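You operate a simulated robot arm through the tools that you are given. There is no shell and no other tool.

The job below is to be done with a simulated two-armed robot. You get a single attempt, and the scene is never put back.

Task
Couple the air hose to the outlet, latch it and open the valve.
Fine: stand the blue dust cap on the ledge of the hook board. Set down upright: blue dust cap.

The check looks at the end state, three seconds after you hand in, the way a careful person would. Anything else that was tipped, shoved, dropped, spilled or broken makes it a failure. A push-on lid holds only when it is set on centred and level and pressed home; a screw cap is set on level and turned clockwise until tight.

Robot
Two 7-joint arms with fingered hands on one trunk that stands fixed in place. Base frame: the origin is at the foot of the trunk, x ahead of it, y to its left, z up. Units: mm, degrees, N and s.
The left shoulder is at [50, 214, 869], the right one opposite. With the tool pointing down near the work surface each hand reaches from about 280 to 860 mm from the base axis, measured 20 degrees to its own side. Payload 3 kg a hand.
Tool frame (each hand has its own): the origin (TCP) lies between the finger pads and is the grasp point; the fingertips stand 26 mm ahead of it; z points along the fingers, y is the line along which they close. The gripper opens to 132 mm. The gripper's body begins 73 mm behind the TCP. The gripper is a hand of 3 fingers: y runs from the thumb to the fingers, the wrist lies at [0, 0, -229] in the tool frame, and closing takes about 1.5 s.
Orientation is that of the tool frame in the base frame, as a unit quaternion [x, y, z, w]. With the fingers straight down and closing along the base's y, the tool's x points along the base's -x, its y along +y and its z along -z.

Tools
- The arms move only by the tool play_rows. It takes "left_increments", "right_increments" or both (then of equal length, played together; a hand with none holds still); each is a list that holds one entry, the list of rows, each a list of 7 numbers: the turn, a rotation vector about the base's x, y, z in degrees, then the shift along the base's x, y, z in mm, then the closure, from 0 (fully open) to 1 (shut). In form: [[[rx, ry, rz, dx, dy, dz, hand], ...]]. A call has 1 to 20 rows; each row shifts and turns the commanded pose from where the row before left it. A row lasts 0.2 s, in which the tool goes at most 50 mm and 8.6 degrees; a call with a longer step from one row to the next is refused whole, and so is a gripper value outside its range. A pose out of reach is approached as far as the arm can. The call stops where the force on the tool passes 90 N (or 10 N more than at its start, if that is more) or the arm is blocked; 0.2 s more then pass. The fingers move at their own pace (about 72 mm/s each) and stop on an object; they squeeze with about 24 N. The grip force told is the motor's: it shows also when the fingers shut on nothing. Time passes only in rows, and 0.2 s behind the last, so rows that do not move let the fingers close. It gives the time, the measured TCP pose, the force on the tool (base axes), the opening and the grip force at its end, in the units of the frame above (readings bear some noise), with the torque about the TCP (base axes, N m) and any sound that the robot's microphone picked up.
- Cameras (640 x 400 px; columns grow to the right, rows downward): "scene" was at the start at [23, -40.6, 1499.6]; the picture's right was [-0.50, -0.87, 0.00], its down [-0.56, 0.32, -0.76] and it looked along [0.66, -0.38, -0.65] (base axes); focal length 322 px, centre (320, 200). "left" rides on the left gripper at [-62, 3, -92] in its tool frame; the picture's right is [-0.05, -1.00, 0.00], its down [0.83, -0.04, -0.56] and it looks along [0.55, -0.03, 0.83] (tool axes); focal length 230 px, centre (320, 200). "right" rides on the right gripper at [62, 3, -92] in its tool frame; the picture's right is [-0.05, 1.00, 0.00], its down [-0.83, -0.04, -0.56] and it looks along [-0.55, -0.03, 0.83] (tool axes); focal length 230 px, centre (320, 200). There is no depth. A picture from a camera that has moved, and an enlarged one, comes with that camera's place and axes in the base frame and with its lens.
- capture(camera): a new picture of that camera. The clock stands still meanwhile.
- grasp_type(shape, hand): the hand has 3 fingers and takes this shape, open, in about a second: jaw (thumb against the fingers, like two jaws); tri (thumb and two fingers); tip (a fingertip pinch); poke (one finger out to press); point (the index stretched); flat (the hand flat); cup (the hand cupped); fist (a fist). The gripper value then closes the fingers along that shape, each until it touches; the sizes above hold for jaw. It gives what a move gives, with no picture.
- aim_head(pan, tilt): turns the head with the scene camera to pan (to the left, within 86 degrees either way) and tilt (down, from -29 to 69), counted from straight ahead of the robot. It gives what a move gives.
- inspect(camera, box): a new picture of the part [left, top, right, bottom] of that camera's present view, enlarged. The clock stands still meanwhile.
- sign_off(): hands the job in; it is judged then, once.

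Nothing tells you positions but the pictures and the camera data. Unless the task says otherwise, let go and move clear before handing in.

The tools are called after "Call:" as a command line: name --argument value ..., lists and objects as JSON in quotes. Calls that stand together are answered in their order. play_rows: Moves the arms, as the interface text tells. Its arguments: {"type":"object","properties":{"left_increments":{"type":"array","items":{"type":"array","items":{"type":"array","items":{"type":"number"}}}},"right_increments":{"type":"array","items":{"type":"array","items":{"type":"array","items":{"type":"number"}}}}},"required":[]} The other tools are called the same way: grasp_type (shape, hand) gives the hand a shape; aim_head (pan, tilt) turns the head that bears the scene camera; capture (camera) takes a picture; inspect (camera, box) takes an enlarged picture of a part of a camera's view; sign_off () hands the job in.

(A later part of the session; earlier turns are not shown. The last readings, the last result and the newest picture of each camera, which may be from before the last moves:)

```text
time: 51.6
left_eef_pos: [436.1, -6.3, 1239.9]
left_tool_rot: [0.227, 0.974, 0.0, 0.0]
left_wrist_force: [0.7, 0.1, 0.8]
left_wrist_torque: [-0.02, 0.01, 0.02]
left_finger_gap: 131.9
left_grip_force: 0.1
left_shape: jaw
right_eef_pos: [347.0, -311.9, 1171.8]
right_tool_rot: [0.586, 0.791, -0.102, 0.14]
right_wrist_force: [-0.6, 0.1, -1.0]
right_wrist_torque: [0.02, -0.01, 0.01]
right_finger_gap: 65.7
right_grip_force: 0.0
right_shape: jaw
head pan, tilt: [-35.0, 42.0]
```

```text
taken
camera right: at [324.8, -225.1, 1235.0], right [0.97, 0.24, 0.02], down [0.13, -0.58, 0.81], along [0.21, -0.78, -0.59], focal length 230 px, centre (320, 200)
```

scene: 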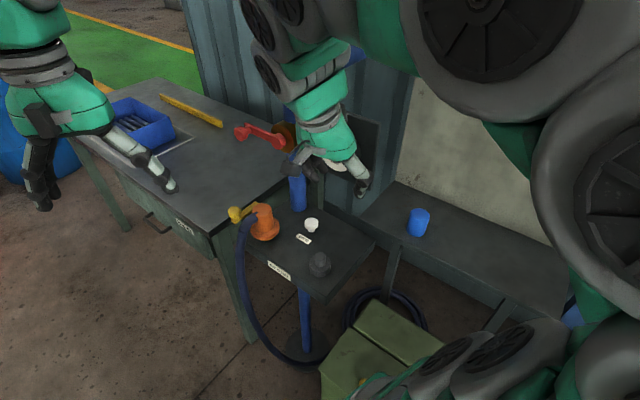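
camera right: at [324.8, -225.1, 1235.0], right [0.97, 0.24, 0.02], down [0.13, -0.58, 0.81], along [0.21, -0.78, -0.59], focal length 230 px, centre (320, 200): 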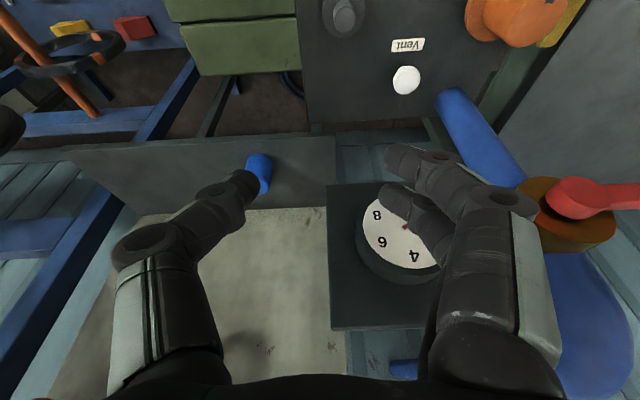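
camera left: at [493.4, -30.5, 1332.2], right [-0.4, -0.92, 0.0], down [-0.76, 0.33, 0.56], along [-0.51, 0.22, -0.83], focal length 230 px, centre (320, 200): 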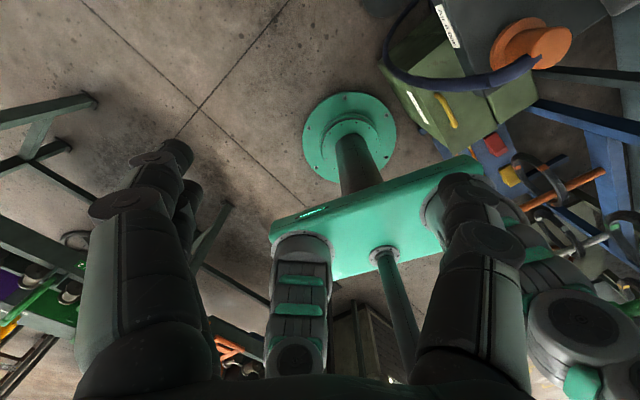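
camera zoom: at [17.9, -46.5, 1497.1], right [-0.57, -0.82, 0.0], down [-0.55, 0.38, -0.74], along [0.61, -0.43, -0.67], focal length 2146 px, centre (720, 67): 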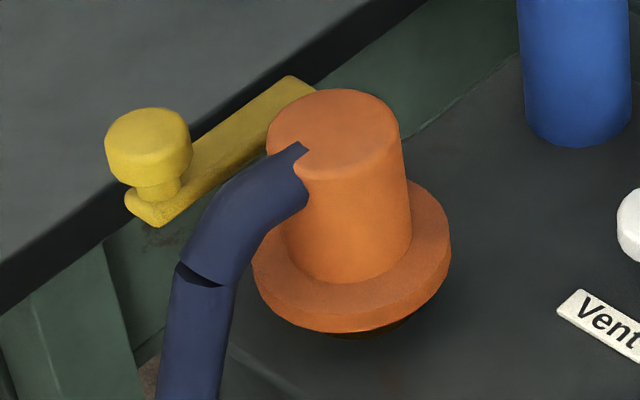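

The coupling stands seated on the outlet, latch still open, cap fine on the ledge. Next I bring the left hand, fingers closed and leaning back, to the far (+x) side of the latch knob to swing it toward the coupling.

Call:
play_rows --left_increments '[[[-3.33, 0, 0, 34, -24, -10, 0.3], [-3.33, 0, 0, 34, -24, -15, 0.6], [-3.33, 0, 0, 34, -24, -15, 0.9], [-3.33, 0, 0, 34, -24, -15, 1], [-3.33, 0, 0, 34, -24, -15, 1], [-3.33, 0, 0, 34, -24, -20, 1], [0, 0, 0, 0, 0, 0, 1], [0, 0, 0, 0, 0, 0, 1]]]'

Call:
capture --camera "left"

Call:
capture --camera "scene"

```text
time: 53.4
left_eef_pos: [638.2, -149.9, 1146.6]
left_tool_rot: [0.225, 0.959, -0.169, 0.039]
left_wrist_force: [-0.8, 0.4, -0.4]
left_wrist_torque: [0.0, 0.05, 0.03]
left_finger_gap: 0.0
left_grip_force: 24.1
left_shape: jaw
right_eef_pos: [346.5, -311.6, 1170.9]
right_tool_rot: [0.586, 0.791, -0.103, 0.14]
right_wrist_force: [0.0, -0.3, -0.4]
right_wrist_torque: [0.01, -0.01, 0.02]
right_finger_gap: 65.5
right_grip_force: 0.2
right_shape: jaw
head pan, tilt: [-35.0, 42.0]
```

```text
taken
camera left: at [693.7, -141.1, 1241.6], right [-0.4, -0.86, 0.31], down [-0.76, 0.5, 0.41], along [-0.51, -0.08, -0.86], focal length 230 px, centre (320, 200)
```

left: 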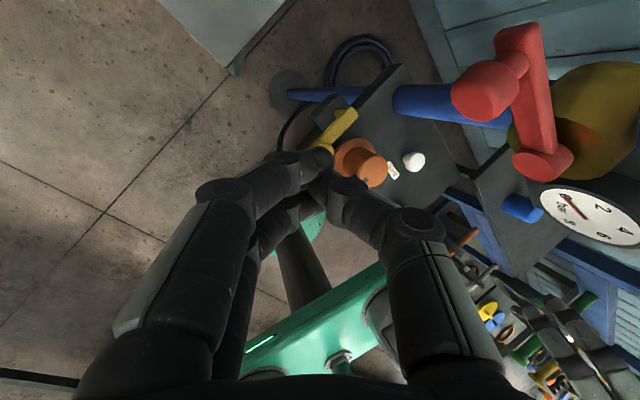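

```text
taken
```

scene: 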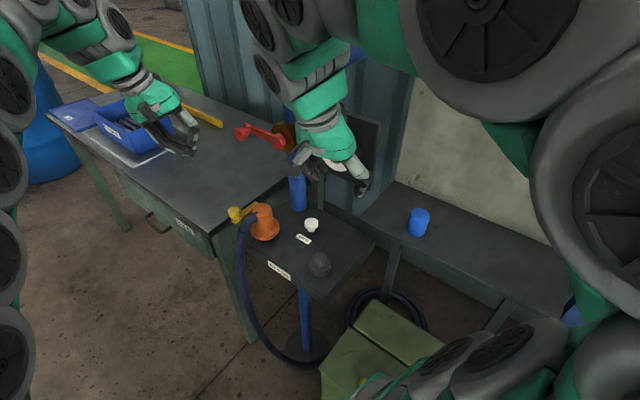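

The left hand is ready with fingers shut. I lower it beside the latch knob on its +x side.

Call:
play_rows --left_increments '[[[0, 0, 0, -1, -6, -24, 1], [0, 0, 0, -1, -6, -24, 1], [0, 0, 0, -1, -6, -24, 1], [0, 0, 0, -1, -6, -24, 1], [0, 0, 0, -1, -6, -24, 1], [0, 0, 0, 0, -6, -20, 1], [0, 0, 0, 0, 0, 0, 1]]]'

Call:
capture --camera "left"

Call:
inspect --camera "scene" --box '[200, 160, 300, 250]'

```text
time: 55.0
left_eef_pos: [633.5, -186.3, 1010.1]
left_tool_rot: [0.225, 0.959, -0.168, 0.039]
left_wrist_force: [-0.3, -0.5, -0.3]
left_wrist_torque: [-0.01, 0.03, 0.0]
left_finger_gap: 0.0
left_grip_force: 24.2
left_shape: jaw
right_eef_pos: [347.8, -311.7, 1169.8]
right_tool_rot: [0.587, 0.791, -0.103, 0.139]
right_wrist_force: [0.0, 0.5, 0.0]
right_wrist_torque: [-0.05, 0.04, -0.03]
right_finger_gap: 65.7
right_grip_force: 0.1
right_shape: jaw
head pan, tilt: [-35.0, 42.0]
```

```text
taken
camera left: at [690.7, -177.4, 1104.1], right [-0.4, -0.86, 0.31], down [-0.76, 0.5, 0.41], along [-0.51, -0.08, -0.86], focal length 230 px, centre (320, 200)
```

left: 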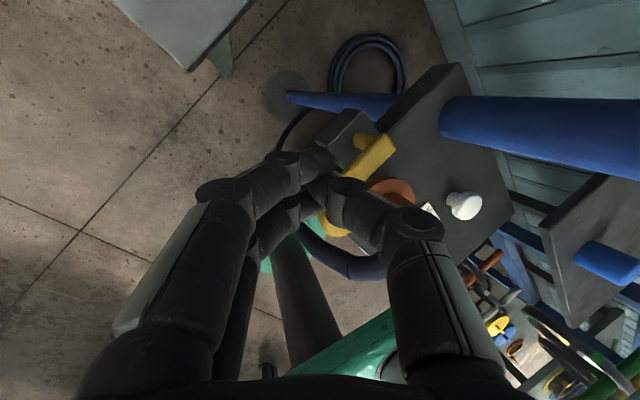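

```text
4.44 times, centred on (250, 205) of scene
camera zoom: at [17.9, -46.5, 1497.1], right [-0.57, -0.82, 0.0], down [-0.55, 0.38, -0.74], along [0.61, -0.43, -0.67], focal length 1430 px, centre (631, 178)
```

zoom: 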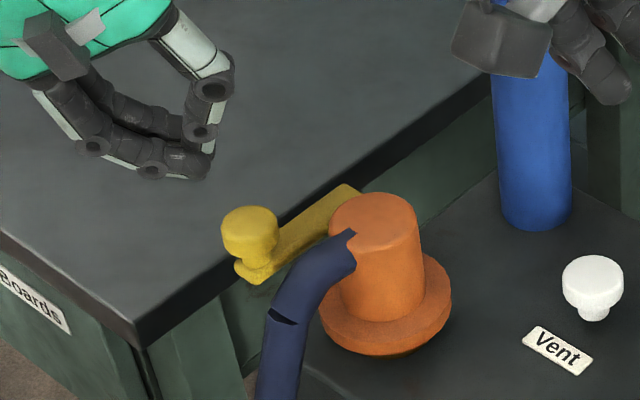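

The closed fingertips hang to the far side of the knob. I go down another 34 mm, then check before pushing.

Call:
play_rows --left_increments '[[[0, 0, 0, 0, -2, -12, 1], [0, 0, 0, 0, -2, -12, 1], [0, 0, 0, 0, 0, -11, 1], [0, 0, 0, 0, 0, 0, 1]]]'

Call:
capture --camera "left"

Call:
inspect --camera "scene" --box '[200, 160, 300, 250]'

```text
time: 56.0
left_eef_pos: [634.3, -190.1, 975.0]
left_tool_rot: [0.225, 0.959, -0.169, 0.039]
left_wrist_force: [0.0, 0.6, 0.0]
left_wrist_torque: [0.01, -0.03, 0.0]
left_finger_gap: 0.0
left_grip_force: 24.1
left_shape: jaw
right_eef_pos: [347.0, -311.4, 1171.1]
right_tool_rot: [0.586, 0.791, -0.103, 0.14]
right_wrist_force: [-0.6, 0.5, 0.7]
right_wrist_torque: [-0.02, 0.01, -0.02]
right_finger_gap: 65.5
right_grip_force: 0.1
right_shape: jaw
head pan, tilt: [-35.0, 42.0]
```

```text
taken
camera left: at [691.0, -181.6, 1070.2], right [-0.4, -0.86, 0.31], down [-0.76, 0.5, 0.41], along [-0.51, -0.08, -0.86], focal length 230 px, centre (320, 200)
```

left: 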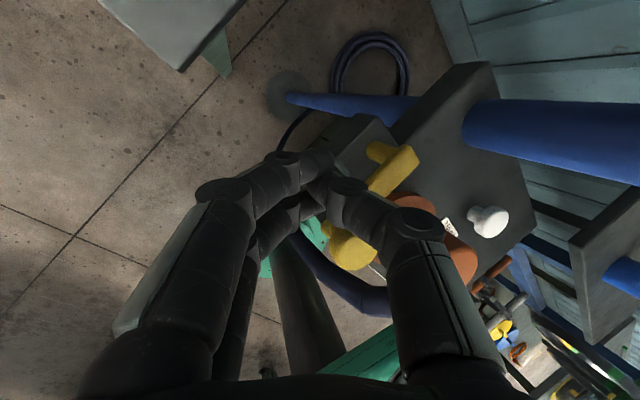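

```text
4.44 times, centred on (250, 205) of scene
camera zoom: at [17.9, -46.5, 1497.1], right [-0.57, -0.82, 0.0], down [-0.55, 0.38, -0.74], along [0.61, -0.43, -0.67], focal length 1430 px, centre (631, 178)
```

zoom: 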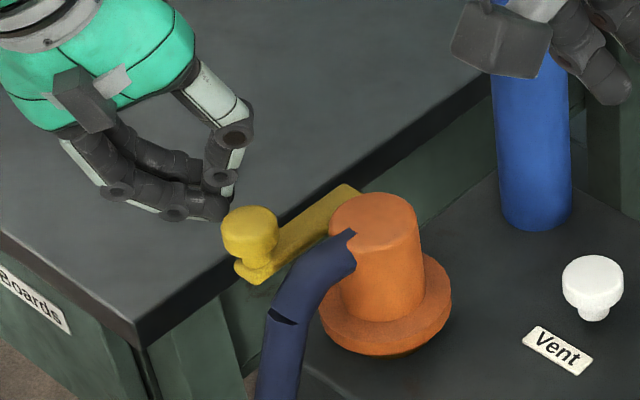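

Fingertips are level with the knob, about 2 cm off on the +x side. I start pushing toward -x in small steps.

Call:
play_rows --left_increments '[[[0, 0, 0, -8, 0, 0, 1], [0, 0, 0, -8, 0, 0, 1], [0, 0, 0, -5, -1, 0, 1], [0, 0, 0, -5, -1, 0, 1], [0, 0, 0, 0, 0, 0, 1]]]'

Call:
inspect --camera "scene" --box '[200, 160, 300, 250]'

Call:
capture --camera "left"

```text
time: 57.2
left_eef_pos: [608.2, -191.8, 975.3]
left_tool_rot: [0.225, 0.959, -0.169, 0.039]
left_wrist_force: [-0.3, 1.3, -0.7]
left_wrist_torque: [0.0, -0.04, 0.02]
left_finger_gap: 0.0
left_grip_force: 24.1
left_shape: jaw
right_eef_pos: [347.0, -311.4, 1169.8]
right_tool_rot: [0.586, 0.791, -0.102, 0.14]
right_wrist_force: [-0.2, 0.4, 0.0]
right_wrist_torque: [-0.03, 0.0, -0.01]
right_finger_gap: 65.4
right_grip_force: 0.0
right_shape: jaw
head pan, tilt: [-35.0, 42.0]
```

```text
4.44 times, centred on (250, 205) of scene
camera zoom: at [17.9, -46.5, 1497.1], right [-0.57, -0.82, 0.0], down [-0.55, 0.38, -0.74], along [0.61, -0.43, -0.67], focal length 1430 px, centre (631, 178)
```

zoom: 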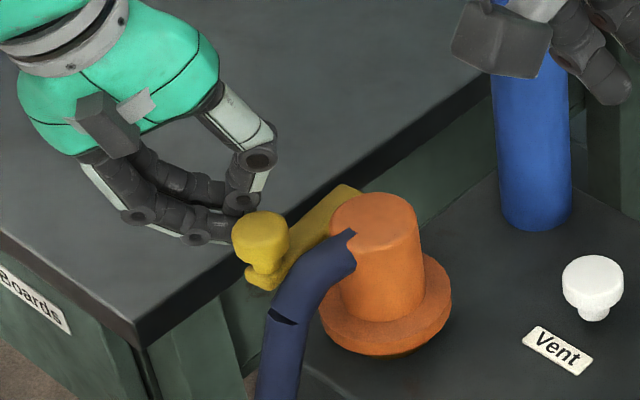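

```text
taken
camera left: at [666.2, -184.1, 1070.5], right [-0.4, -0.86, 0.31], down [-0.76, 0.5, 0.41], along [-0.51, -0.08, -0.86], focal length 230 px, centre (320, 200)
```

left: 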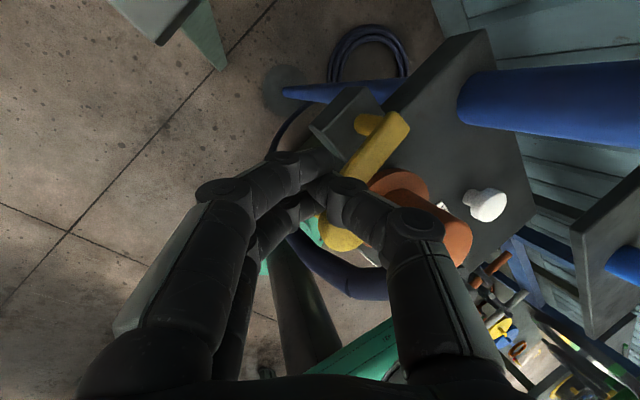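

The latch arm swings freely with the push. I continue in small steps along its arc.

Call:
play_rows --left_increments '[[[0, 0, 0, -5, -1.5, 0, 1], [0, 0, 0, -5, -2, 0, 1], [0, 0, 0, -5, -2, 0, 1], [0, 0, 0, 0, 0, 0, 1]]]'

Call:
inspect --camera "scene" --box '[200, 160, 300, 250]'

Call:
capture --camera "left"

```text
time: 58.2
left_eef_pos: [594.6, -198.2, 974.6]
left_tool_rot: [0.224, 0.959, -0.169, 0.039]
left_wrist_force: [-0.2, 0.0, 0.6]
left_wrist_torque: [-0.03, -0.04, -0.01]
left_finger_gap: 0.0
left_grip_force: 23.8
left_shape: jaw
right_eef_pos: [347.0, -311.5, 1171.6]
right_tool_rot: [0.586, 0.791, -0.103, 0.14]
right_wrist_force: [-0.1, 0.8, 0.2]
right_wrist_torque: [-0.03, 0.02, 0.01]
right_finger_gap: 65.6
right_grip_force: 0.0
right_shape: jaw
head pan, tilt: [-35.0, 42.0]
```

```text
4.44 times, centred on (250, 205) of scene
camera zoom: at [17.9, -46.5, 1497.1], right [-0.57, -0.82, 0.0], down [-0.55, 0.38, -0.74], along [0.61, -0.43, -0.67], focal length 1430 px, centre (631, 178)
```

zoom: 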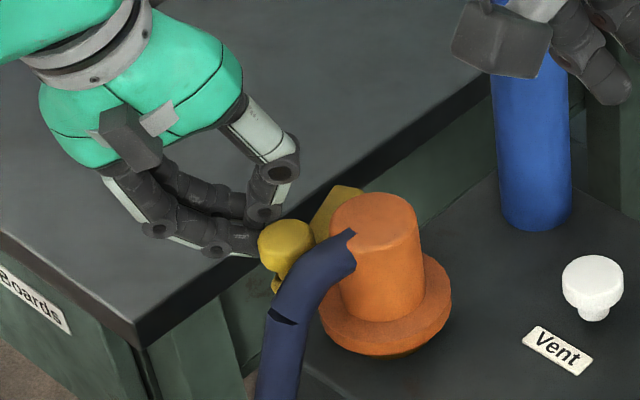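

```text
taken
camera left: at [650.8, -189.5, 1070.6], right [-0.4, -0.86, 0.31], down [-0.76, 0.5, 0.41], along [-0.51, -0.08, -0.86], focal length 230 px, centre (320, 200)
```

left: 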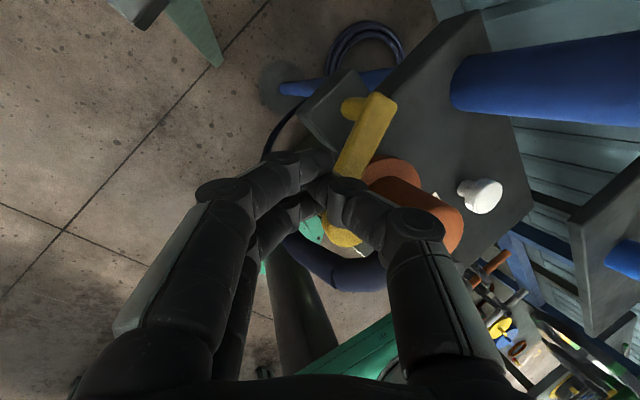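

Call:
play_rows --left_increments '[[[0, 0, 0, -4, -2.5, 0, 1], [0, 0, 0, -4, -2.5, 0, 1], [0, 0, 0, -4, -3, 0, 1], [0, 0, 0, 0, 0, 0, 1]]]'

Call:
inspect --camera "scene" --box '[200, 160, 300, 250]'

Call:
inspect --camera "left" --box '[250, 60, 510, 290]'

```text
time: 59.2
left_eef_pos: [582.7, -206.0, 974.1]
left_tool_rot: [0.224, 0.959, -0.169, 0.039]
left_wrist_force: [1.9, 0.8, -1.4]
left_wrist_torque: [0.01, 0.0, -0.03]
left_finger_gap: 0.0
left_grip_force: 24.1
left_shape: jaw
right_eef_pos: [346.5, -311.5, 1170.7]
right_tool_rot: [0.586, 0.791, -0.102, 0.14]
right_wrist_force: [0.2, 0.0, -0.5]
right_wrist_torque: [-0.02, -0.02, -0.02]
right_finger_gap: 65.6
right_grip_force: 0.1
right_shape: jaw
head pan, tilt: [-35.0, 42.0]
```

```text
4.44 times, centred on (250, 205) of scene
camera zoom: at [17.9, -46.4, 1497.1], right [-0.57, -0.82, 0.0], down [-0.55, 0.38, -0.74], along [0.61, -0.43, -0.67], focal length 1430 px, centre (631, 178)
```

zoom: 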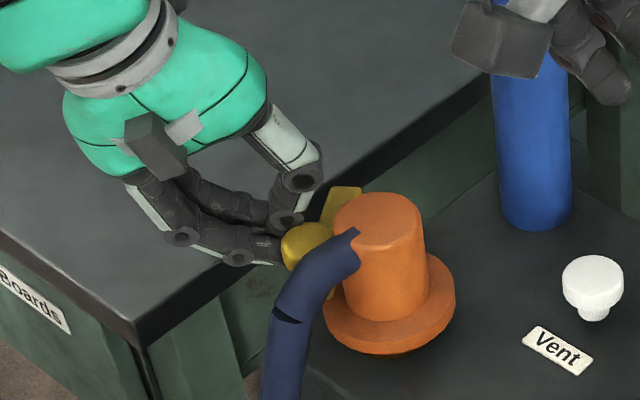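

```text
1.74 times, centred on (380, 175) of left
camera zoom: at [639.5, -196.9, 1069.7], right [-0.4, -0.86, 0.31], down [-0.76, 0.5, 0.41], along [-0.51, -0.08, -0.86], focal length 400 px, centre (216, 244)
```

zoom: 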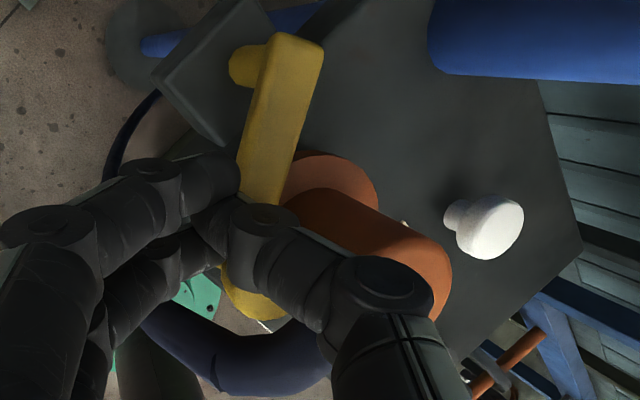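

The knob has come round to touch the coupling body, which shifted by only a hair; the arm lies over the flange. I'll push a little more and watch force, sound and motion.

Call:
play_rows --left_increments '[[[0, 0, 0, -2, -2, 0, 1], [0, 0, 0, -2, -2, 0, 1], [0, 0, 0, 0, 0, 0, 1]]]'

Call:
inspect --camera "scene" --box '[200, 160, 300, 250]'

Call:
inspect --camera "left" --box '[250, 60, 510, 290]'

```text
time: 60.0
left_eef_pos: [579.6, -208.2, 976.0]
left_tool_rot: [0.224, 0.959, -0.168, 0.04]
left_wrist_force: [14.6, 2.9, -1.6]
left_wrist_torque: [0.05, -0.15, 0.05]
left_finger_gap: 0.0
left_grip_force: 24.1
left_shape: jaw
right_eef_pos: [346.8, -311.0, 1169.1]
right_tool_rot: [0.586, 0.792, -0.103, 0.14]
right_wrist_force: [-0.1, 0.7, -0.1]
right_wrist_torque: [0.0, 0.02, -0.04]
right_finger_gap: 65.7
right_grip_force: 0.0
right_shape: jaw
head pan, tilt: [-35.0, 42.0]
```

```text
4.44 times, centred on (250, 205) of scene
camera zoom: at [18.2, -46.4, 1497.1], right [-0.57, -0.82, 0.0], down [-0.55, 0.38, -0.74], along [0.61, -0.43, -0.67], focal length 1430 px, centre (631, 178)
```

zoom: 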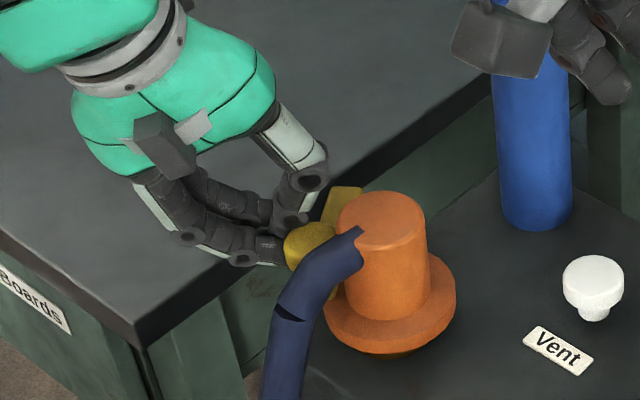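

```text
1.74 times, centred on (380, 175) of left
camera zoom: at [636.3, -199.9, 1070.9], right [-0.4, -0.86, 0.31], down [-0.76, 0.5, 0.41], along [-0.51, -0.08, -0.86], focal length 400 px, centre (216, 244)
```

zoom: 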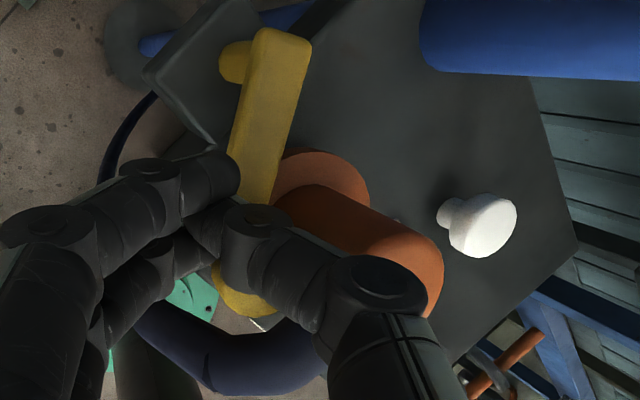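

The swing is blocked at 15 N by knob against the coupling body. I'll back the left hand off and look whether the latch stays and how it sits over the flange.

Call:
play_rows --left_increments '[[[0, 0, 0, 4, 2, 0, 1], [0, 0, 0, 15, 3, 0, 1], [0, 0, 0, 20, 5, 0, 1], [0, 0, 0, 20, 10, 15, 1], [0, 0, 0, 10, 15, 25, 1], [0, 0, 0, 0, 20, 25, 1], [0, 0, 0, 0, 0, 0, 1]]]'

Call:
inspect --camera "scene" --box '[220, 180, 300, 250]'

Call:
inspect --camera "left" --box '[270, 80, 470, 220]'

Call:
capture --camera "left"

```text
time: 61.6
left_eef_pos: [646.3, -154.3, 1040.0]
left_tool_rot: [0.225, 0.959, -0.169, 0.039]
left_wrist_force: [0.2, 1.0, 0.6]
left_wrist_torque: [0.02, 0.02, 0.0]
left_finger_gap: 0.0
left_grip_force: 23.9
left_shape: jaw
right_eef_pos: [347.5, -311.6, 1169.9]
right_tool_rot: [0.586, 0.791, -0.103, 0.14]
right_wrist_force: [0.3, -0.7, 0.0]
right_wrist_torque: [-0.02, -0.01, 0.03]
right_finger_gap: 65.5
right_grip_force: 0.1
right_shape: jaw
head pan, tilt: [-35.0, 42.0]
```

```text
5.71 times, centred on (260, 215) of scene
camera zoom: at [17.9, -46.5, 1497.1], right [-0.57, -0.82, 0.0], down [-0.55, 0.38, -0.74], along [0.61, -0.43, -0.67], focal length 1839 px, centre (663, 114)
```

zoom: 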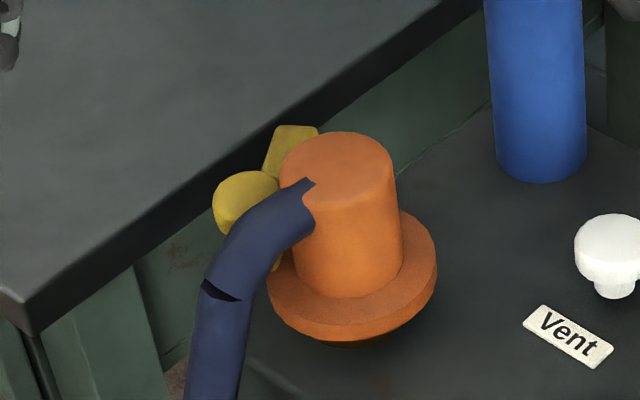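

```text
2.86 times, centred on (370, 150) of left
camera zoom: at [704.2, -145.4, 1135.6], right [-0.4, -0.86, 0.31], down [-0.76, 0.5, 0.41], along [-0.51, -0.08, -0.86], focal length 657 px, centre (177, 343)
```

zoom: 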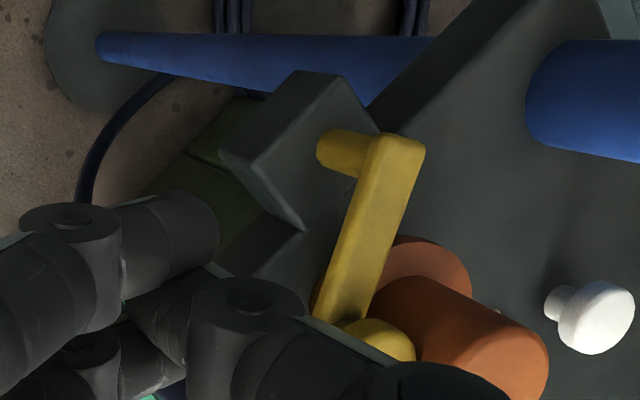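

```text
taken
camera left: at [704.2, -145.4, 1135.6], right [-0.4, -0.86, 0.31], down [-0.76, 0.5, 0.41], along [-0.51, -0.08, -0.86], focal length 230 px, centre (320, 200)
```

left: 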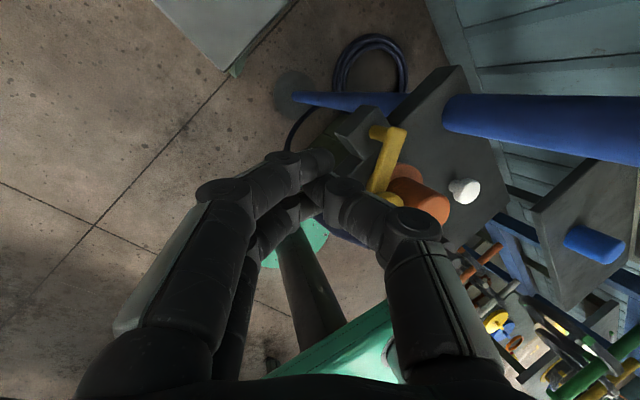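

The latch arm stays put over the flange edge. I'll open the left fingers and reposition slightly to get an unobstructed top view of latch and coupling.

Call:
play_rows --left_increments '[[[0, 0, 0, 0, 0, 20, 0.6], [0, 0, 0, -4, -12, 10, 0.3], [0, 0, 0, -4, -12, 5, 0.2], [0, 0, 0, -2, -10, 0, 0.2], [0, 0, 0, 0, 0, 0, 0.2], [0, 0, 0, 0, 0, 0, 0.2]]]'

Call:
capture --camera "left"

Call:
inspect --camera "left" --box '[270, 130, 430, 250]'

```text
time: 63.0
left_eef_pos: [636.8, -188.1, 1074.5]
left_tool_rot: [0.224, 0.959, -0.169, 0.04]
left_wrist_force: [-0.2, 1.2, 0.8]
left_wrist_torque: [0.01, -0.01, 0.05]
left_finger_gap: 105.3
left_grip_force: 0.0
left_shape: jaw
right_eef_pos: [347.1, -311.3, 1170.1]
right_tool_rot: [0.586, 0.791, -0.103, 0.14]
right_wrist_force: [0.6, -0.4, 0.2]
right_wrist_torque: [-0.01, 0.0, 0.0]
right_finger_gap: 65.7
right_grip_force: 0.1
right_shape: jaw
head pan, tilt: [-35.0, 42.0]
```

```text
taken
camera left: at [694.5, -180.3, 1170.3], right [-0.4, -0.86, 0.31], down [-0.76, 0.5, 0.41], along [-0.51, -0.08, -0.86], focal length 230 px, centre (320, 200)
```

left: 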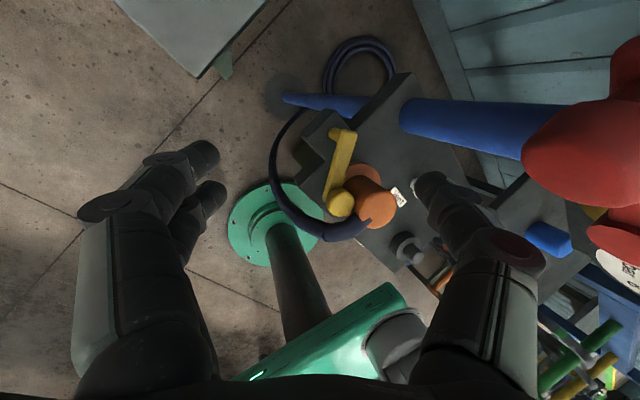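

```text
3.33 times, centred on (350, 190) of left
camera zoom: at [694.5, -180.3, 1170.3], right [-0.4, -0.86, 0.31], down [-0.76, 0.5, 0.41], along [-0.51, -0.08, -0.86], focal length 767 px, centre (220, 233)
```

zoom: 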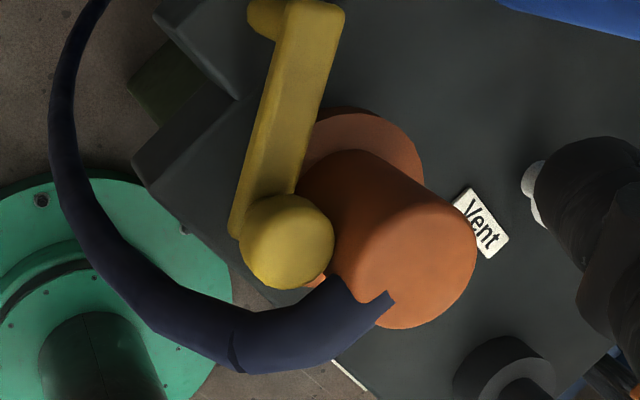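

From above: the arm lies over the flange with the knob against the coupling body, and the coupling sits at the same height it had on its parking stub, so the latch is closed as far as it goes. I'll withdraw the left hand to its starting area and use the right hand for the valve lever.

Call:
play_rows --left_increments '[[[0, 0, 0, 0, 15, 10, 0.2], [0, 0, 0, -5, 25, 15, 0.2], [0, 0, 0, -15, 30, 20, 0.2], [0, 0, 0, -30, 25, 20, 0.2], [0, 0, 0, -35, 25, 20, 0.2], [0, 0, 0, -35, 25, 20, 0.2], [0, 0, 0, -35, 25, 20, 0.2], [0, 0, 0, -35, 20, 20, 0.2], [0, 0, 0, 0, 0, 0, 0.2]]]'

Call:
inspect --camera "scene" --box '[220, 80, 400, 200]'

Call:
inspect --camera "scene" --box '[220, 180, 300, 250]'

```text
time: 65.0
left_eef_pos: [444.2, 0.8, 1218.2]
left_tool_rot: [0.224, 0.959, -0.17, 0.039]
left_wrist_force: [0.7, -0.7, -0.4]
left_wrist_torque: [0.0, -0.02, -0.04]
left_finger_gap: 105.4
left_grip_force: 0.1
left_shape: jaw
right_eef_pos: [347.2, -312.3, 1170.5]
right_tool_rot: [0.587, 0.791, -0.102, 0.139]
right_wrist_force: [0.9, -0.3, 0.4]
right_wrist_torque: [0.0, 0.0, 0.02]
right_finger_gap: 65.7
right_grip_force: 0.1
right_shape: jaw
head pan, tilt: [-35.0, 42.0]
```

```text
3.33 times, centred on (310, 140) of scene
camera zoom: at [17.9, -46.5, 1497.1], right [-0.57, -0.82, 0.0], down [-0.55, 0.38, -0.74], along [0.61, -0.43, -0.67], focal length 1073 px, centre (353, 400)
```

zoom: 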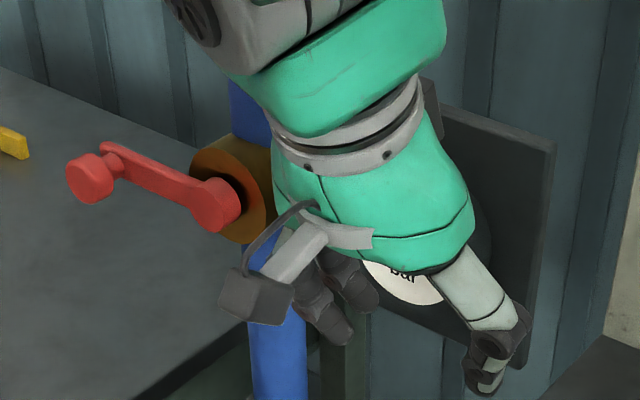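

```text
5.71 times, centred on (260, 215) of scene
camera zoom: at [17.9, -46.5, 1497.1], right [-0.57, -0.82, 0.0], down [-0.55, 0.38, -0.74], along [0.61, -0.43, -0.67], focal length 1839 px, centre (663, 114)
```

zoom: 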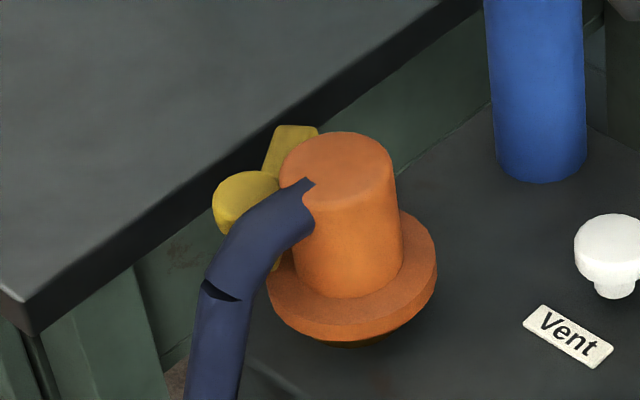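

The valve lever knob is at about (625, -261, 1136), sticking out toward +y. I move the right hand up and over to hover above it, open, in the same orientation (fingers either side along the lever).

Call:
play_rows --right_increments '[[[0, 0, 0, 10, 20, 15, 0.4], [0, 0, 0, 15, 25, 15, 0.4], [0, 0, 0, 25, 25, 15, 0.4], [0, 0, 0, 35, 15, 15, 0.4], [0, 0, 0, 40, 5, 10, 0.4], [0, 0, 0, 40, 0, 0, 0.4], [0, 0, 0, 40, -10, 0, 0.4], [0, 0, 0, 40, -12, 0, 0.4], [0, 0, 0, 32, -12, 0, 0.4], [0, 0, 0, 0, 0, 0, 0.4]]]'

Call:
capture --camera "right"

Call:
inspect --camera "scene" --box '[200, 60, 380, 200]'

```text
time: 67.2
left_eef_pos: [443.7, 1.3, 1217.3]
left_tool_rot: [0.225, 0.959, -0.169, 0.04]
left_wrist_force: [-0.4, 0.0, 0.8]
left_wrist_torque: [0.01, 0.0, 0.02]
left_finger_gap: 105.1
left_grip_force: 0.1
left_shape: jaw
right_eef_pos: [627.2, -259.4, 1238.3]
right_tool_rot: [0.586, 0.792, -0.103, 0.139]
right_wrist_force: [-1.3, -0.2, 0.0]
right_wrist_torque: [0.01, 0.01, 0.03]
right_finger_gap: 79.2
right_grip_force: 0.1
right_shape: jaw
head pan, tilt: [-35.0, 42.0]
```

```text
taken
camera right: at [604.7, -171.8, 1304.1], right [0.97, 0.24, 0.02], down [0.13, -0.58, 0.81], along [0.21, -0.78, -0.59], focal length 230 px, centre (320, 200)
```

right: 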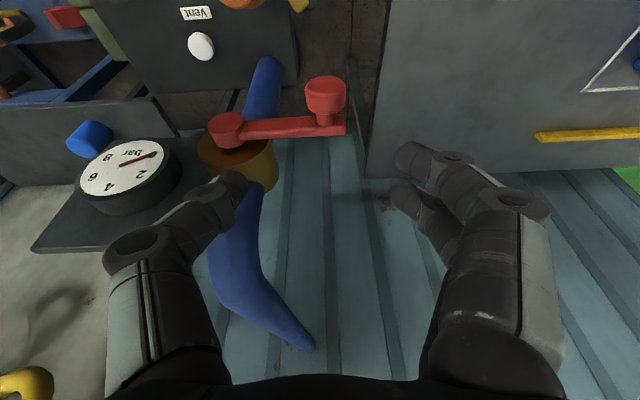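

```text
2.86 times, centred on (290, 130) of scene
camera zoom: at [17.9, -46.5, 1497.1], right [-0.57, -0.82, 0.0], down [-0.55, 0.38, -0.74], along [0.61, -0.43, -0.67], focal length 920 px, centre (406, 400)
```

zoom: 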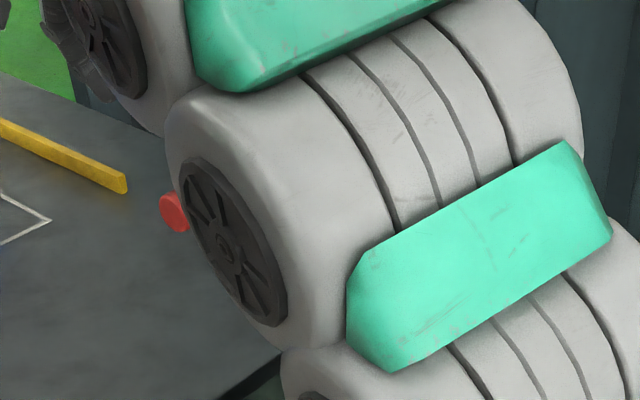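

From above, the lever shows clearly: hub left, knob at about (635, -262, 1127). I lower partway to refine alignment.

Call:
play_rows --right_increments '[[[0, 0, 0, 3, 2, -20, 0.4], [0, 0, 0, 3, 2, -20, 0.4], [0, 0, 0, 0, 0, -16, 0.4], [0, 0, 0, 0, 0, 0, 0.4]]]'

Call:
capture --camera "right"

```text
time: 68.2
left_eef_pos: [442.8, 2.2, 1217.5]
left_tool_rot: [0.225, 0.959, -0.169, 0.039]
left_wrist_force: [0.1, 0.6, 0.2]
left_wrist_torque: [0.02, 0.0, 0.01]
left_finger_gap: 105.3
left_grip_force: 0.1
left_shape: jaw
right_eef_pos: [630.5, -252.3, 1185.8]
right_tool_rot: [0.587, 0.791, -0.102, 0.14]
right_wrist_force: [1.1, -0.6, -0.4]
right_wrist_torque: [0.03, -0.01, 0.0]
right_finger_gap: 78.7
right_grip_force: 0.1
right_shape: jaw
head pan, tilt: [-35.0, 42.0]
```

```text
taken
camera right: at [609.6, -166.0, 1250.3], right [0.97, 0.24, 0.02], down [0.13, -0.58, 0.81], along [0.21, -0.78, -0.59], focal length 230 px, centre (320, 200)
```

right: 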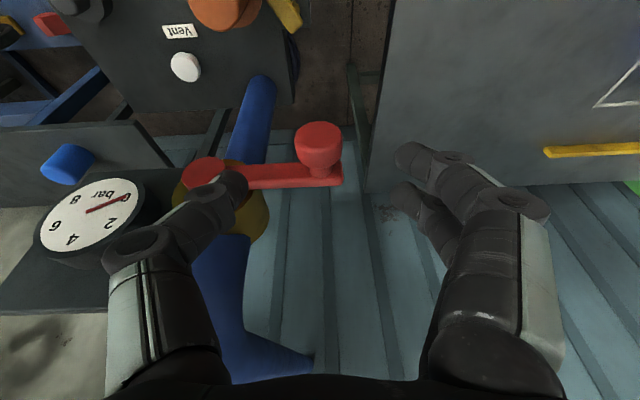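

The knob triangulates to (634, -259, 1134), centred between the open fingers. I descend around it and close.

Call:
play_rows --right_increments '[[[0, 0, 0, 1, 0, -15, 0.4], [0, 0, 0, 0.5, 0, -15, 0.4], [0, 0, 0, 0, 0, -14, 0.4], [0, 0, 0, 0, 0, 0, 0.4]]]'

Call:
capture --camera "right"

```text
time: 69.2
left_eef_pos: [443.1, 2.4, 1217.7]
left_tool_rot: [0.225, 0.959, -0.168, 0.04]
left_wrist_force: [0.7, 0.2, 0.4]
left_wrist_torque: [0.01, 0.01, 0.01]
left_finger_gap: 105.2
left_grip_force: 0.0
left_shape: jaw
right_eef_pos: [632.2, -253.9, 1142.8]
right_tool_rot: [0.586, 0.791, -0.102, 0.14]
right_wrist_force: [-0.1, 0.3, -0.2]
right_wrist_torque: [-0.03, -0.01, 0.0]
right_finger_gap: 79.0
right_grip_force: 0.0
right_shape: jaw
head pan, tilt: [-35.0, 42.0]
```

```text
taken
camera right: at [610.7, -166.6, 1206.7], right [0.97, 0.24, 0.02], down [0.13, -0.58, 0.81], along [0.21, -0.78, -0.59], focal length 230 px, centre (320, 200)
```

right: 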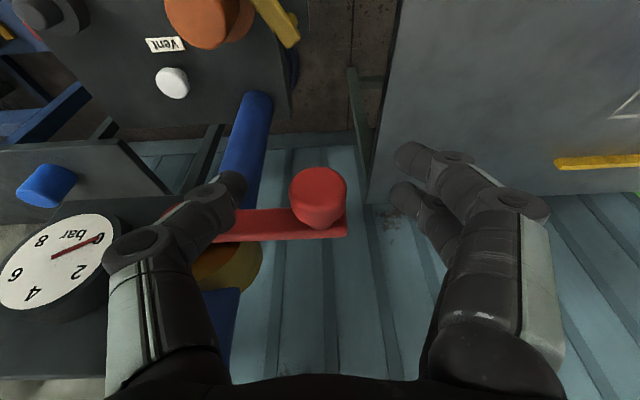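

The knob sits right at the grasp point. Closing gently.

Call:
play_rows --right_increments '[[[0, 0, 0, 0, 0, -3, 0.5], [0, 0, 0, 0, 0, 0, 0.6], [0, 0, 0, 0, 0, 0, 0.7], [0, 0, 0, 0, 0, 0, 0.8], [0, 0, 0, 0, 0, 0, 0.9], [0, 0, 0, 0, 0, 0, 0.9]]]'

Call:
capture --camera "right"

```text
time: 70.6
left_eef_pos: [442.5, 1.3, 1217.4]
left_tool_rot: [0.224, 0.959, -0.17, 0.039]
left_wrist_force: [-0.2, -0.4, -0.4]
left_wrist_torque: [-0.01, -0.03, 0.0]
left_finger_gap: 105.3
left_grip_force: 0.0
left_shape: jaw
right_eef_pos: [632.9, -252.7, 1138.1]
right_tool_rot: [0.587, 0.79, -0.103, 0.14]
right_wrist_force: [-6.8, -1.5, -2.4]
right_wrist_torque: [0.0, 0.04, 0.08]
right_finger_gap: 13.1
right_grip_force: 23.7
right_shape: jaw
head pan, tilt: [-35.0, 42.0]
```

```text
taken
camera right: at [610.5, -166.1, 1202.5], right [0.97, 0.24, 0.02], down [0.13, -0.58, 0.81], along [0.21, -0.78, -0.59], focal length 230 px, centre (320, 200)
```

right: 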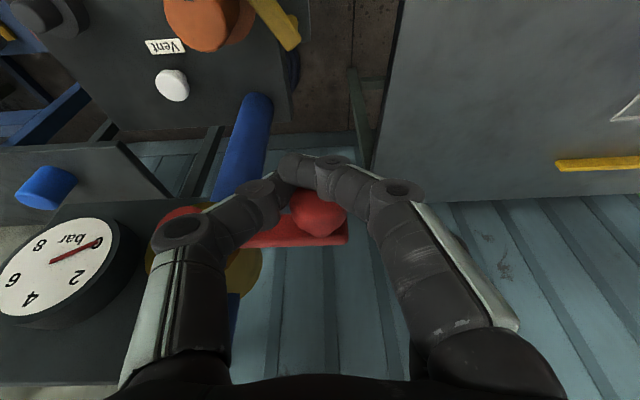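

The fingertips hook around the underside of the knob. I try lifting it gently and watch force and gauge.

Call:
play_rows --right_increments '[[[0, 0, 0, -0.5, 0, 4, 0.9], [0, 0, 0, -0.5, 0, 4, 0.9], [0, 0, 0, -1, -0.3, 4, 0.9], [0, 0, 0, 0, 0, 0, 0.9]]]'

Call:
capture --camera "right"

```text
time: 71.6
left_eef_pos: [443.5, 0.7, 1218.1]
left_tool_rot: [0.225, 0.959, -0.168, 0.039]
left_wrist_force: [-0.9, -0.1, 0.4]
left_wrist_torque: [0.0, -0.02, -0.01]
left_finger_gap: 105.2
left_grip_force: 0.1
left_shape: jaw
right_eef_pos: [630.9, -252.9, 1149.7]
right_tool_rot: [0.587, 0.791, -0.103, 0.14]
right_wrist_force: [-2.5, -3.4, -2.7]
right_wrist_torque: [-0.03, -0.15, 0.17]
right_finger_gap: 12.8
right_grip_force: 24.0
right_shape: jaw
head pan, tilt: [-35.0, 42.0]
```

```text
taken
camera right: at [609.2, -165.9, 1214.0], right [0.97, 0.24, 0.02], down [0.13, -0.58, 0.81], along [0.21, -0.78, -0.59], focal length 230 px, centre (320, 200)
```

right: 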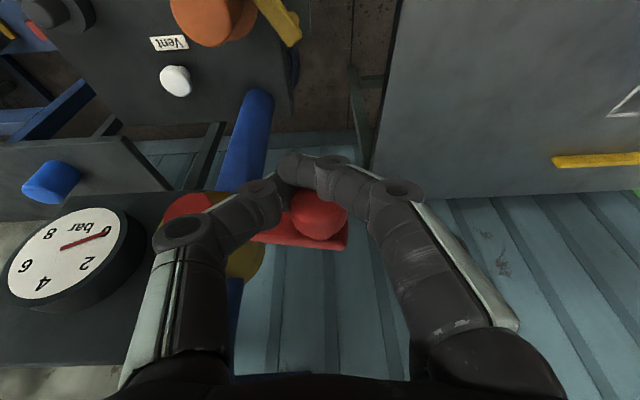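

The lever turns upward with only ~3 N. I follow its arc further.

Call:
play_rows --right_increments '[[[0, 0, 0, -1.2, -0.4, 5.7, 0.9], [0, 0, 0, -1.2, -0.4, 5.7, 0.9], [0, 0, 0, -1.9, -0.6, 5.2, 0.9], [0, 0, 0, -1.9, -0.6, 5.2, 0.9], [0, 0, 0, -2.6, -0.8, 4.9, 0.9], [0, 0, 0, -2.6, -0.8, 4.9, 0.9], [0, 0, 0, 0, 0, 0, 0.9]]]'

Call:
capture --camera "right"

```text
time: 73.2
left_eef_pos: [442.9, 1.4, 1217.2]
left_tool_rot: [0.224, 0.959, -0.168, 0.039]
left_wrist_force: [0.3, 0.5, -0.5]
left_wrist_torque: [-0.01, 0.01, -0.01]
left_finger_gap: 105.4
left_grip_force: 0.1
left_shape: jaw
right_eef_pos: [619.2, -255.8, 1180.1]
right_tool_rot: [0.587, 0.791, -0.103, 0.14]
right_wrist_force: [-7.7, -1.7, -8.5]
right_wrist_torque: [0.04, -0.1, 0.11]
right_finger_gap: 10.9
right_grip_force: 24.7
right_shape: jaw
head pan, tilt: [-35.0, 42.0]
```

```text
taken
camera right: at [597.5, -169.4, 1244.9], right [0.97, 0.24, 0.02], down [0.13, -0.58, 0.81], along [0.21, -0.78, -0.59], focal length 230 px, centre (320, 200)
```

right: 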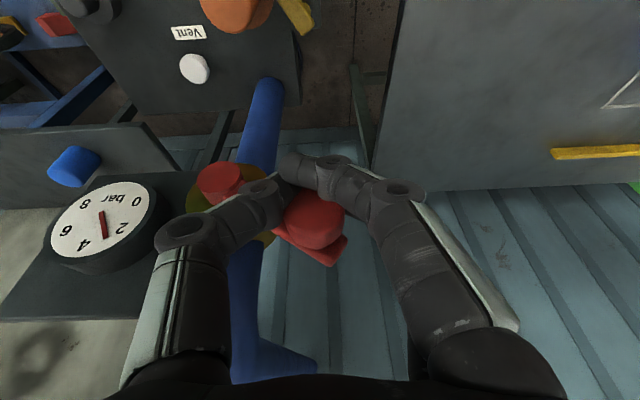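

The gauge needle has risen to about 3 bar, so this is the opening direction. I continue the arc toward vertical.

Call:
play_rows --right_increments '[[[0, 0, 0, -3.2, -1, 4.5, 0.9], [0, 0, 0, -3.2, -1, 4.5, 0.9], [0, 0, 0, -3.8, -1.1, 4, 0.9], [0, 0, 0, -3.8, -1.1, 4, 0.9], [0, 0, 0, -4.3, -1.3, 3.4, 0.9], [0, 0, 0, -4.3, -1.3, 3.4, 0.9], [0, 0, 0, 0, 0, 0, 0.9]]]'

Call:
capture --camera "right"

```text
time: 74.8
left_eef_pos: [442.7, 1.3, 1217.7]
left_tool_rot: [0.225, 0.959, -0.169, 0.039]
left_wrist_force: [0.4, -0.2, 0.6]
left_wrist_torque: [0.01, -0.02, -0.02]
left_finger_gap: 105.5
left_grip_force: 0.0
left_shape: jaw
right_eef_pos: [596.8, -261.8, 1203.1]
right_tool_rot: [0.587, 0.791, -0.103, 0.139]
right_wrist_force: [-14.5, 4.2, -28.1]
right_wrist_torque: [0.41, -0.37, -0.16]
right_finger_gap: 8.9
right_grip_force: 24.3
right_shape: jaw
head pan, tilt: [-35.0, 42.0]
```

```text
taken
camera right: at [574.7, -175.7, 1267.8], right [0.97, 0.24, 0.02], down [0.13, -0.58, 0.81], along [0.21, -0.78, -0.59], focal length 230 px, centre (320, 200)
```

right: 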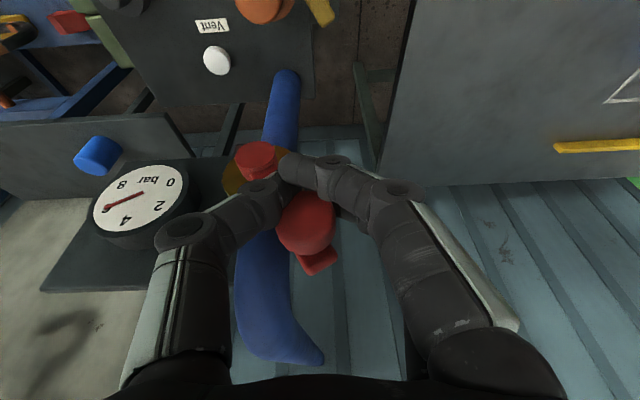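

Gauge now reads near 6 bar; the force shows I'm pulling outward a bit, so I'll move mostly sideways toward the pipe to finish the turn.

Call:
play_rows --right_increments '[[[0, 0, 0, -3, -1, -3, 0.9], [0, 0, 0, -4, -1.2, 0, 0.9], [0, 0, 0, -4, -1.2, 0.5, 0.9], [0, 0, 0, 0, 0, 0, 0.9]]]'

Call:
capture --camera "right"

Call:
inspect --camera "right" --box '[60, 120, 360, 300]'

```text
time: 75.8
left_eef_pos: [443.5, 1.6, 1216.5]
left_tool_rot: [0.224, 0.959, -0.168, 0.04]
left_wrist_force: [0.3, -0.8, 0.7]
left_wrist_torque: [0.0, 0.0, 0.02]
left_finger_gap: 105.4
left_grip_force: 0.0
left_shape: jaw
right_eef_pos: [587.1, -265.6, 1202.1]
right_tool_rot: [0.587, 0.791, -0.103, 0.14]
right_wrist_force: [-1.6, 3.8, -5.6]
right_wrist_torque: [0.09, -0.08, 0.01]
right_finger_gap: 7.8
right_grip_force: 24.0
right_shape: jaw
head pan, tilt: [-35.0, 42.0]
```

```text
taken
camera right: at [564.6, -179.5, 1266.4], right [0.97, 0.24, 0.02], down [0.13, -0.58, 0.81], along [0.21, -0.78, -0.59], focal length 230 px, centre (320, 200)
```

right: 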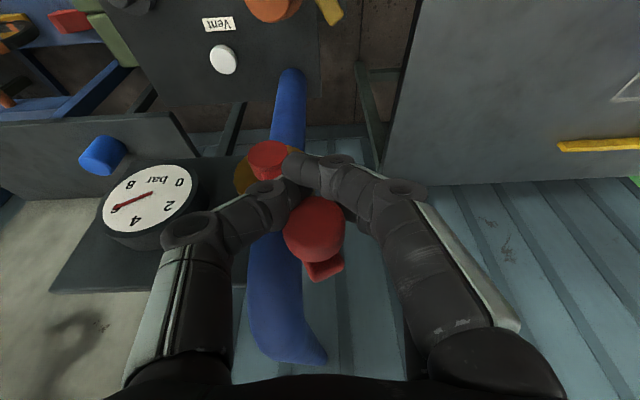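

```text
2.13 times, centred on (210, 210) of right
camera zoom: at [564.6, -179.5, 1266.4], right [0.97, 0.24, 0.02], down [0.13, -0.58, 0.81], along [0.21, -0.78, -0.59], focal length 491 px, centre (555, 179)
```

zoom: 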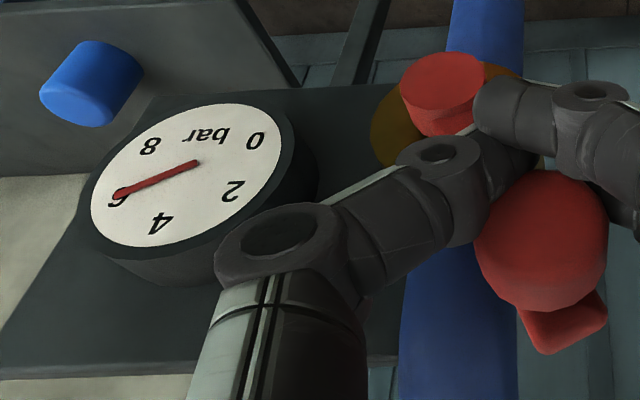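

The gauge reads 6 bar. The lever is at roughly 65°, so I continue sideways to bring it fully in line with the pipe.

Call:
play_rows --right_increments '[[[0, 0, 0, -4, -1.2, 1, 0.9], [0, 0, 0, -4, -1.2, 1, 0.9], [0, 0, 0, -4, -1.2, 0.5, 0.9], [0, 0, 0, 0, 0, 0, 0.9]]]'

Call:
capture --camera "right"

```text
time: 76.8
left_eef_pos: [443.0, 1.4, 1217.0]
left_tool_rot: [0.225, 0.959, -0.169, 0.039]
left_wrist_force: [0.1, 0.7, 0.7]
left_wrist_torque: [0.03, 0.04, 0.03]
left_finger_gap: 105.5
left_grip_force: 0.0
left_shape: jaw
right_eef_pos: [573.1, -270.0, 1204.1]
right_tool_rot: [0.586, 0.791, -0.104, 0.14]
right_wrist_force: [0.3, 0.3, -3.4]
right_wrist_torque: [0.05, 0.03, 0.03]
right_finger_gap: 7.0
right_grip_force: 23.8
right_shape: jaw
head pan, tilt: [-35.0, 42.0]
```

```text
taken
camera right: at [551.4, -182.7, 1269.1], right [0.97, 0.24, 0.02], down [0.13, -0.58, 0.81], along [0.21, -0.78, -0.59], focal length 230 px, centre (320, 200)
```

right: 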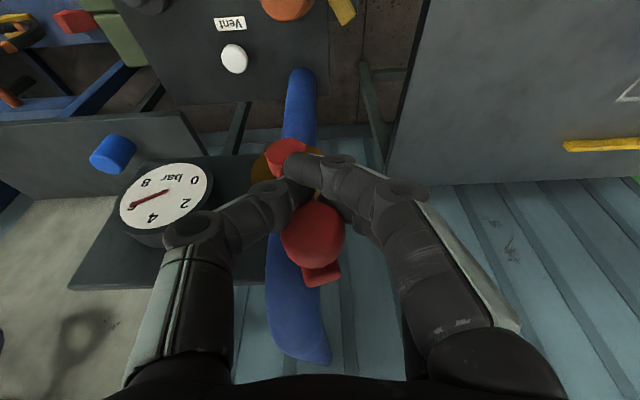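

Call:
play_rows --right_increments '[[[0, 0, 0, -4, -1.2, 0.5, 0.9], [0, 0, 0, -4, -1.2, 0.3, 0.9], [0, 0, 0, -4, -1.2, 0, 0.9], [0, 0, 0, 0, 0, 0, 0.9]]]'

Call:
capture --camera "right"

```text
time: 77.8
left_eef_pos: [444.3, 1.5, 1218.1]
left_tool_rot: [0.224, 0.959, -0.168, 0.039]
left_wrist_force: [-0.6, -0.7, -1.6]
left_wrist_torque: [-0.08, -0.03, -0.04]
left_finger_gap: 105.5
left_grip_force: 0.1
left_shape: jaw
right_eef_pos: [562.5, -273.6, 1205.5]
right_tool_rot: [0.587, 0.791, -0.102, 0.14]
right_wrist_force: [0.1, 1.2, -1.0]
right_wrist_torque: [0.02, 0.01, 0.0]
right_finger_gap: 6.2
right_grip_force: 24.2
right_shape: jaw
head pan, tilt: [-35.0, 42.0]
```

```text
taken
camera right: at [540.5, -186.2, 1269.4], right [0.97, 0.24, 0.02], down [0.13, -0.58, 0.81], along [0.21, -0.78, -0.59], focal length 230 px, centre (320, 200)
```

right: 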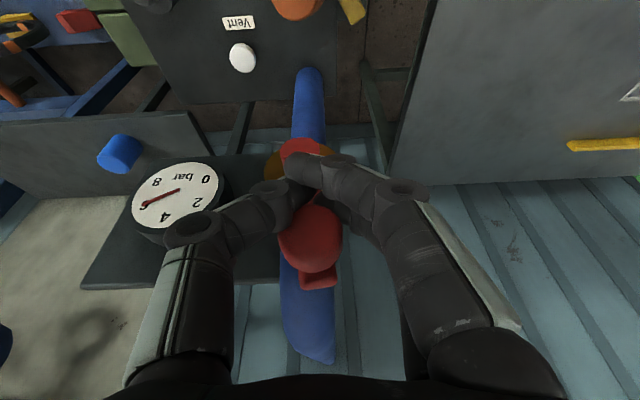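

Call:
play_rows --right_increments '[[[0, 0, 0, -4, -1.2, 0, 0.9], [0, 0, 0, -4, -1.2, 0, 0.9], [0, 0, 0, -2, -0.6, 0, 0.9], [0, 0, 0, 0, 0, 0, 0.9]]]'

Call:
capture --camera "right"

```text
time: 78.8
left_eef_pos: [443.9, 1.4, 1218.5]
left_tool_rot: [0.225, 0.959, -0.169, 0.04]
left_wrist_force: [0.1, -0.8, 0.2]
left_wrist_torque: [0.01, -0.01, -0.03]
left_finger_gap: 105.3
left_grip_force: 0.1
left_shape: jaw
right_eef_pos: [551.6, -275.3, 1205.3]
right_tool_rot: [0.587, 0.791, -0.103, 0.14]
right_wrist_force: [1.0, -1.1, -0.8]
right_wrist_torque: [-0.01, 0.0, 0.01]
right_finger_gap: 5.9
right_grip_force: 23.6
right_shape: jaw
head pan, tilt: [-35.0, 42.0]
```

```text
taken
camera right: at [530.0, -188.3, 1269.1], right [0.97, 0.24, 0.02], down [0.13, -0.58, 0.81], along [0.21, -0.78, -0.59], focal length 230 px, centre (320, 200)
```

right: 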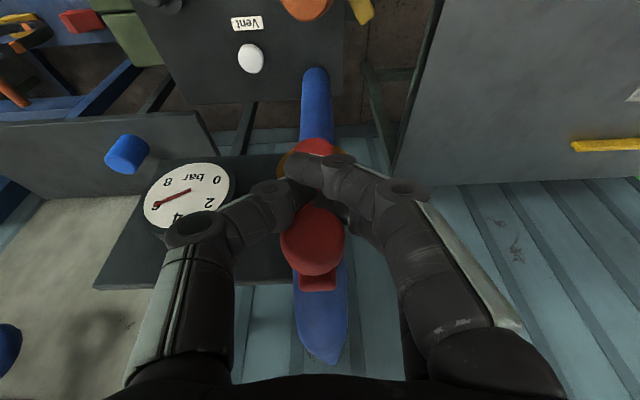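

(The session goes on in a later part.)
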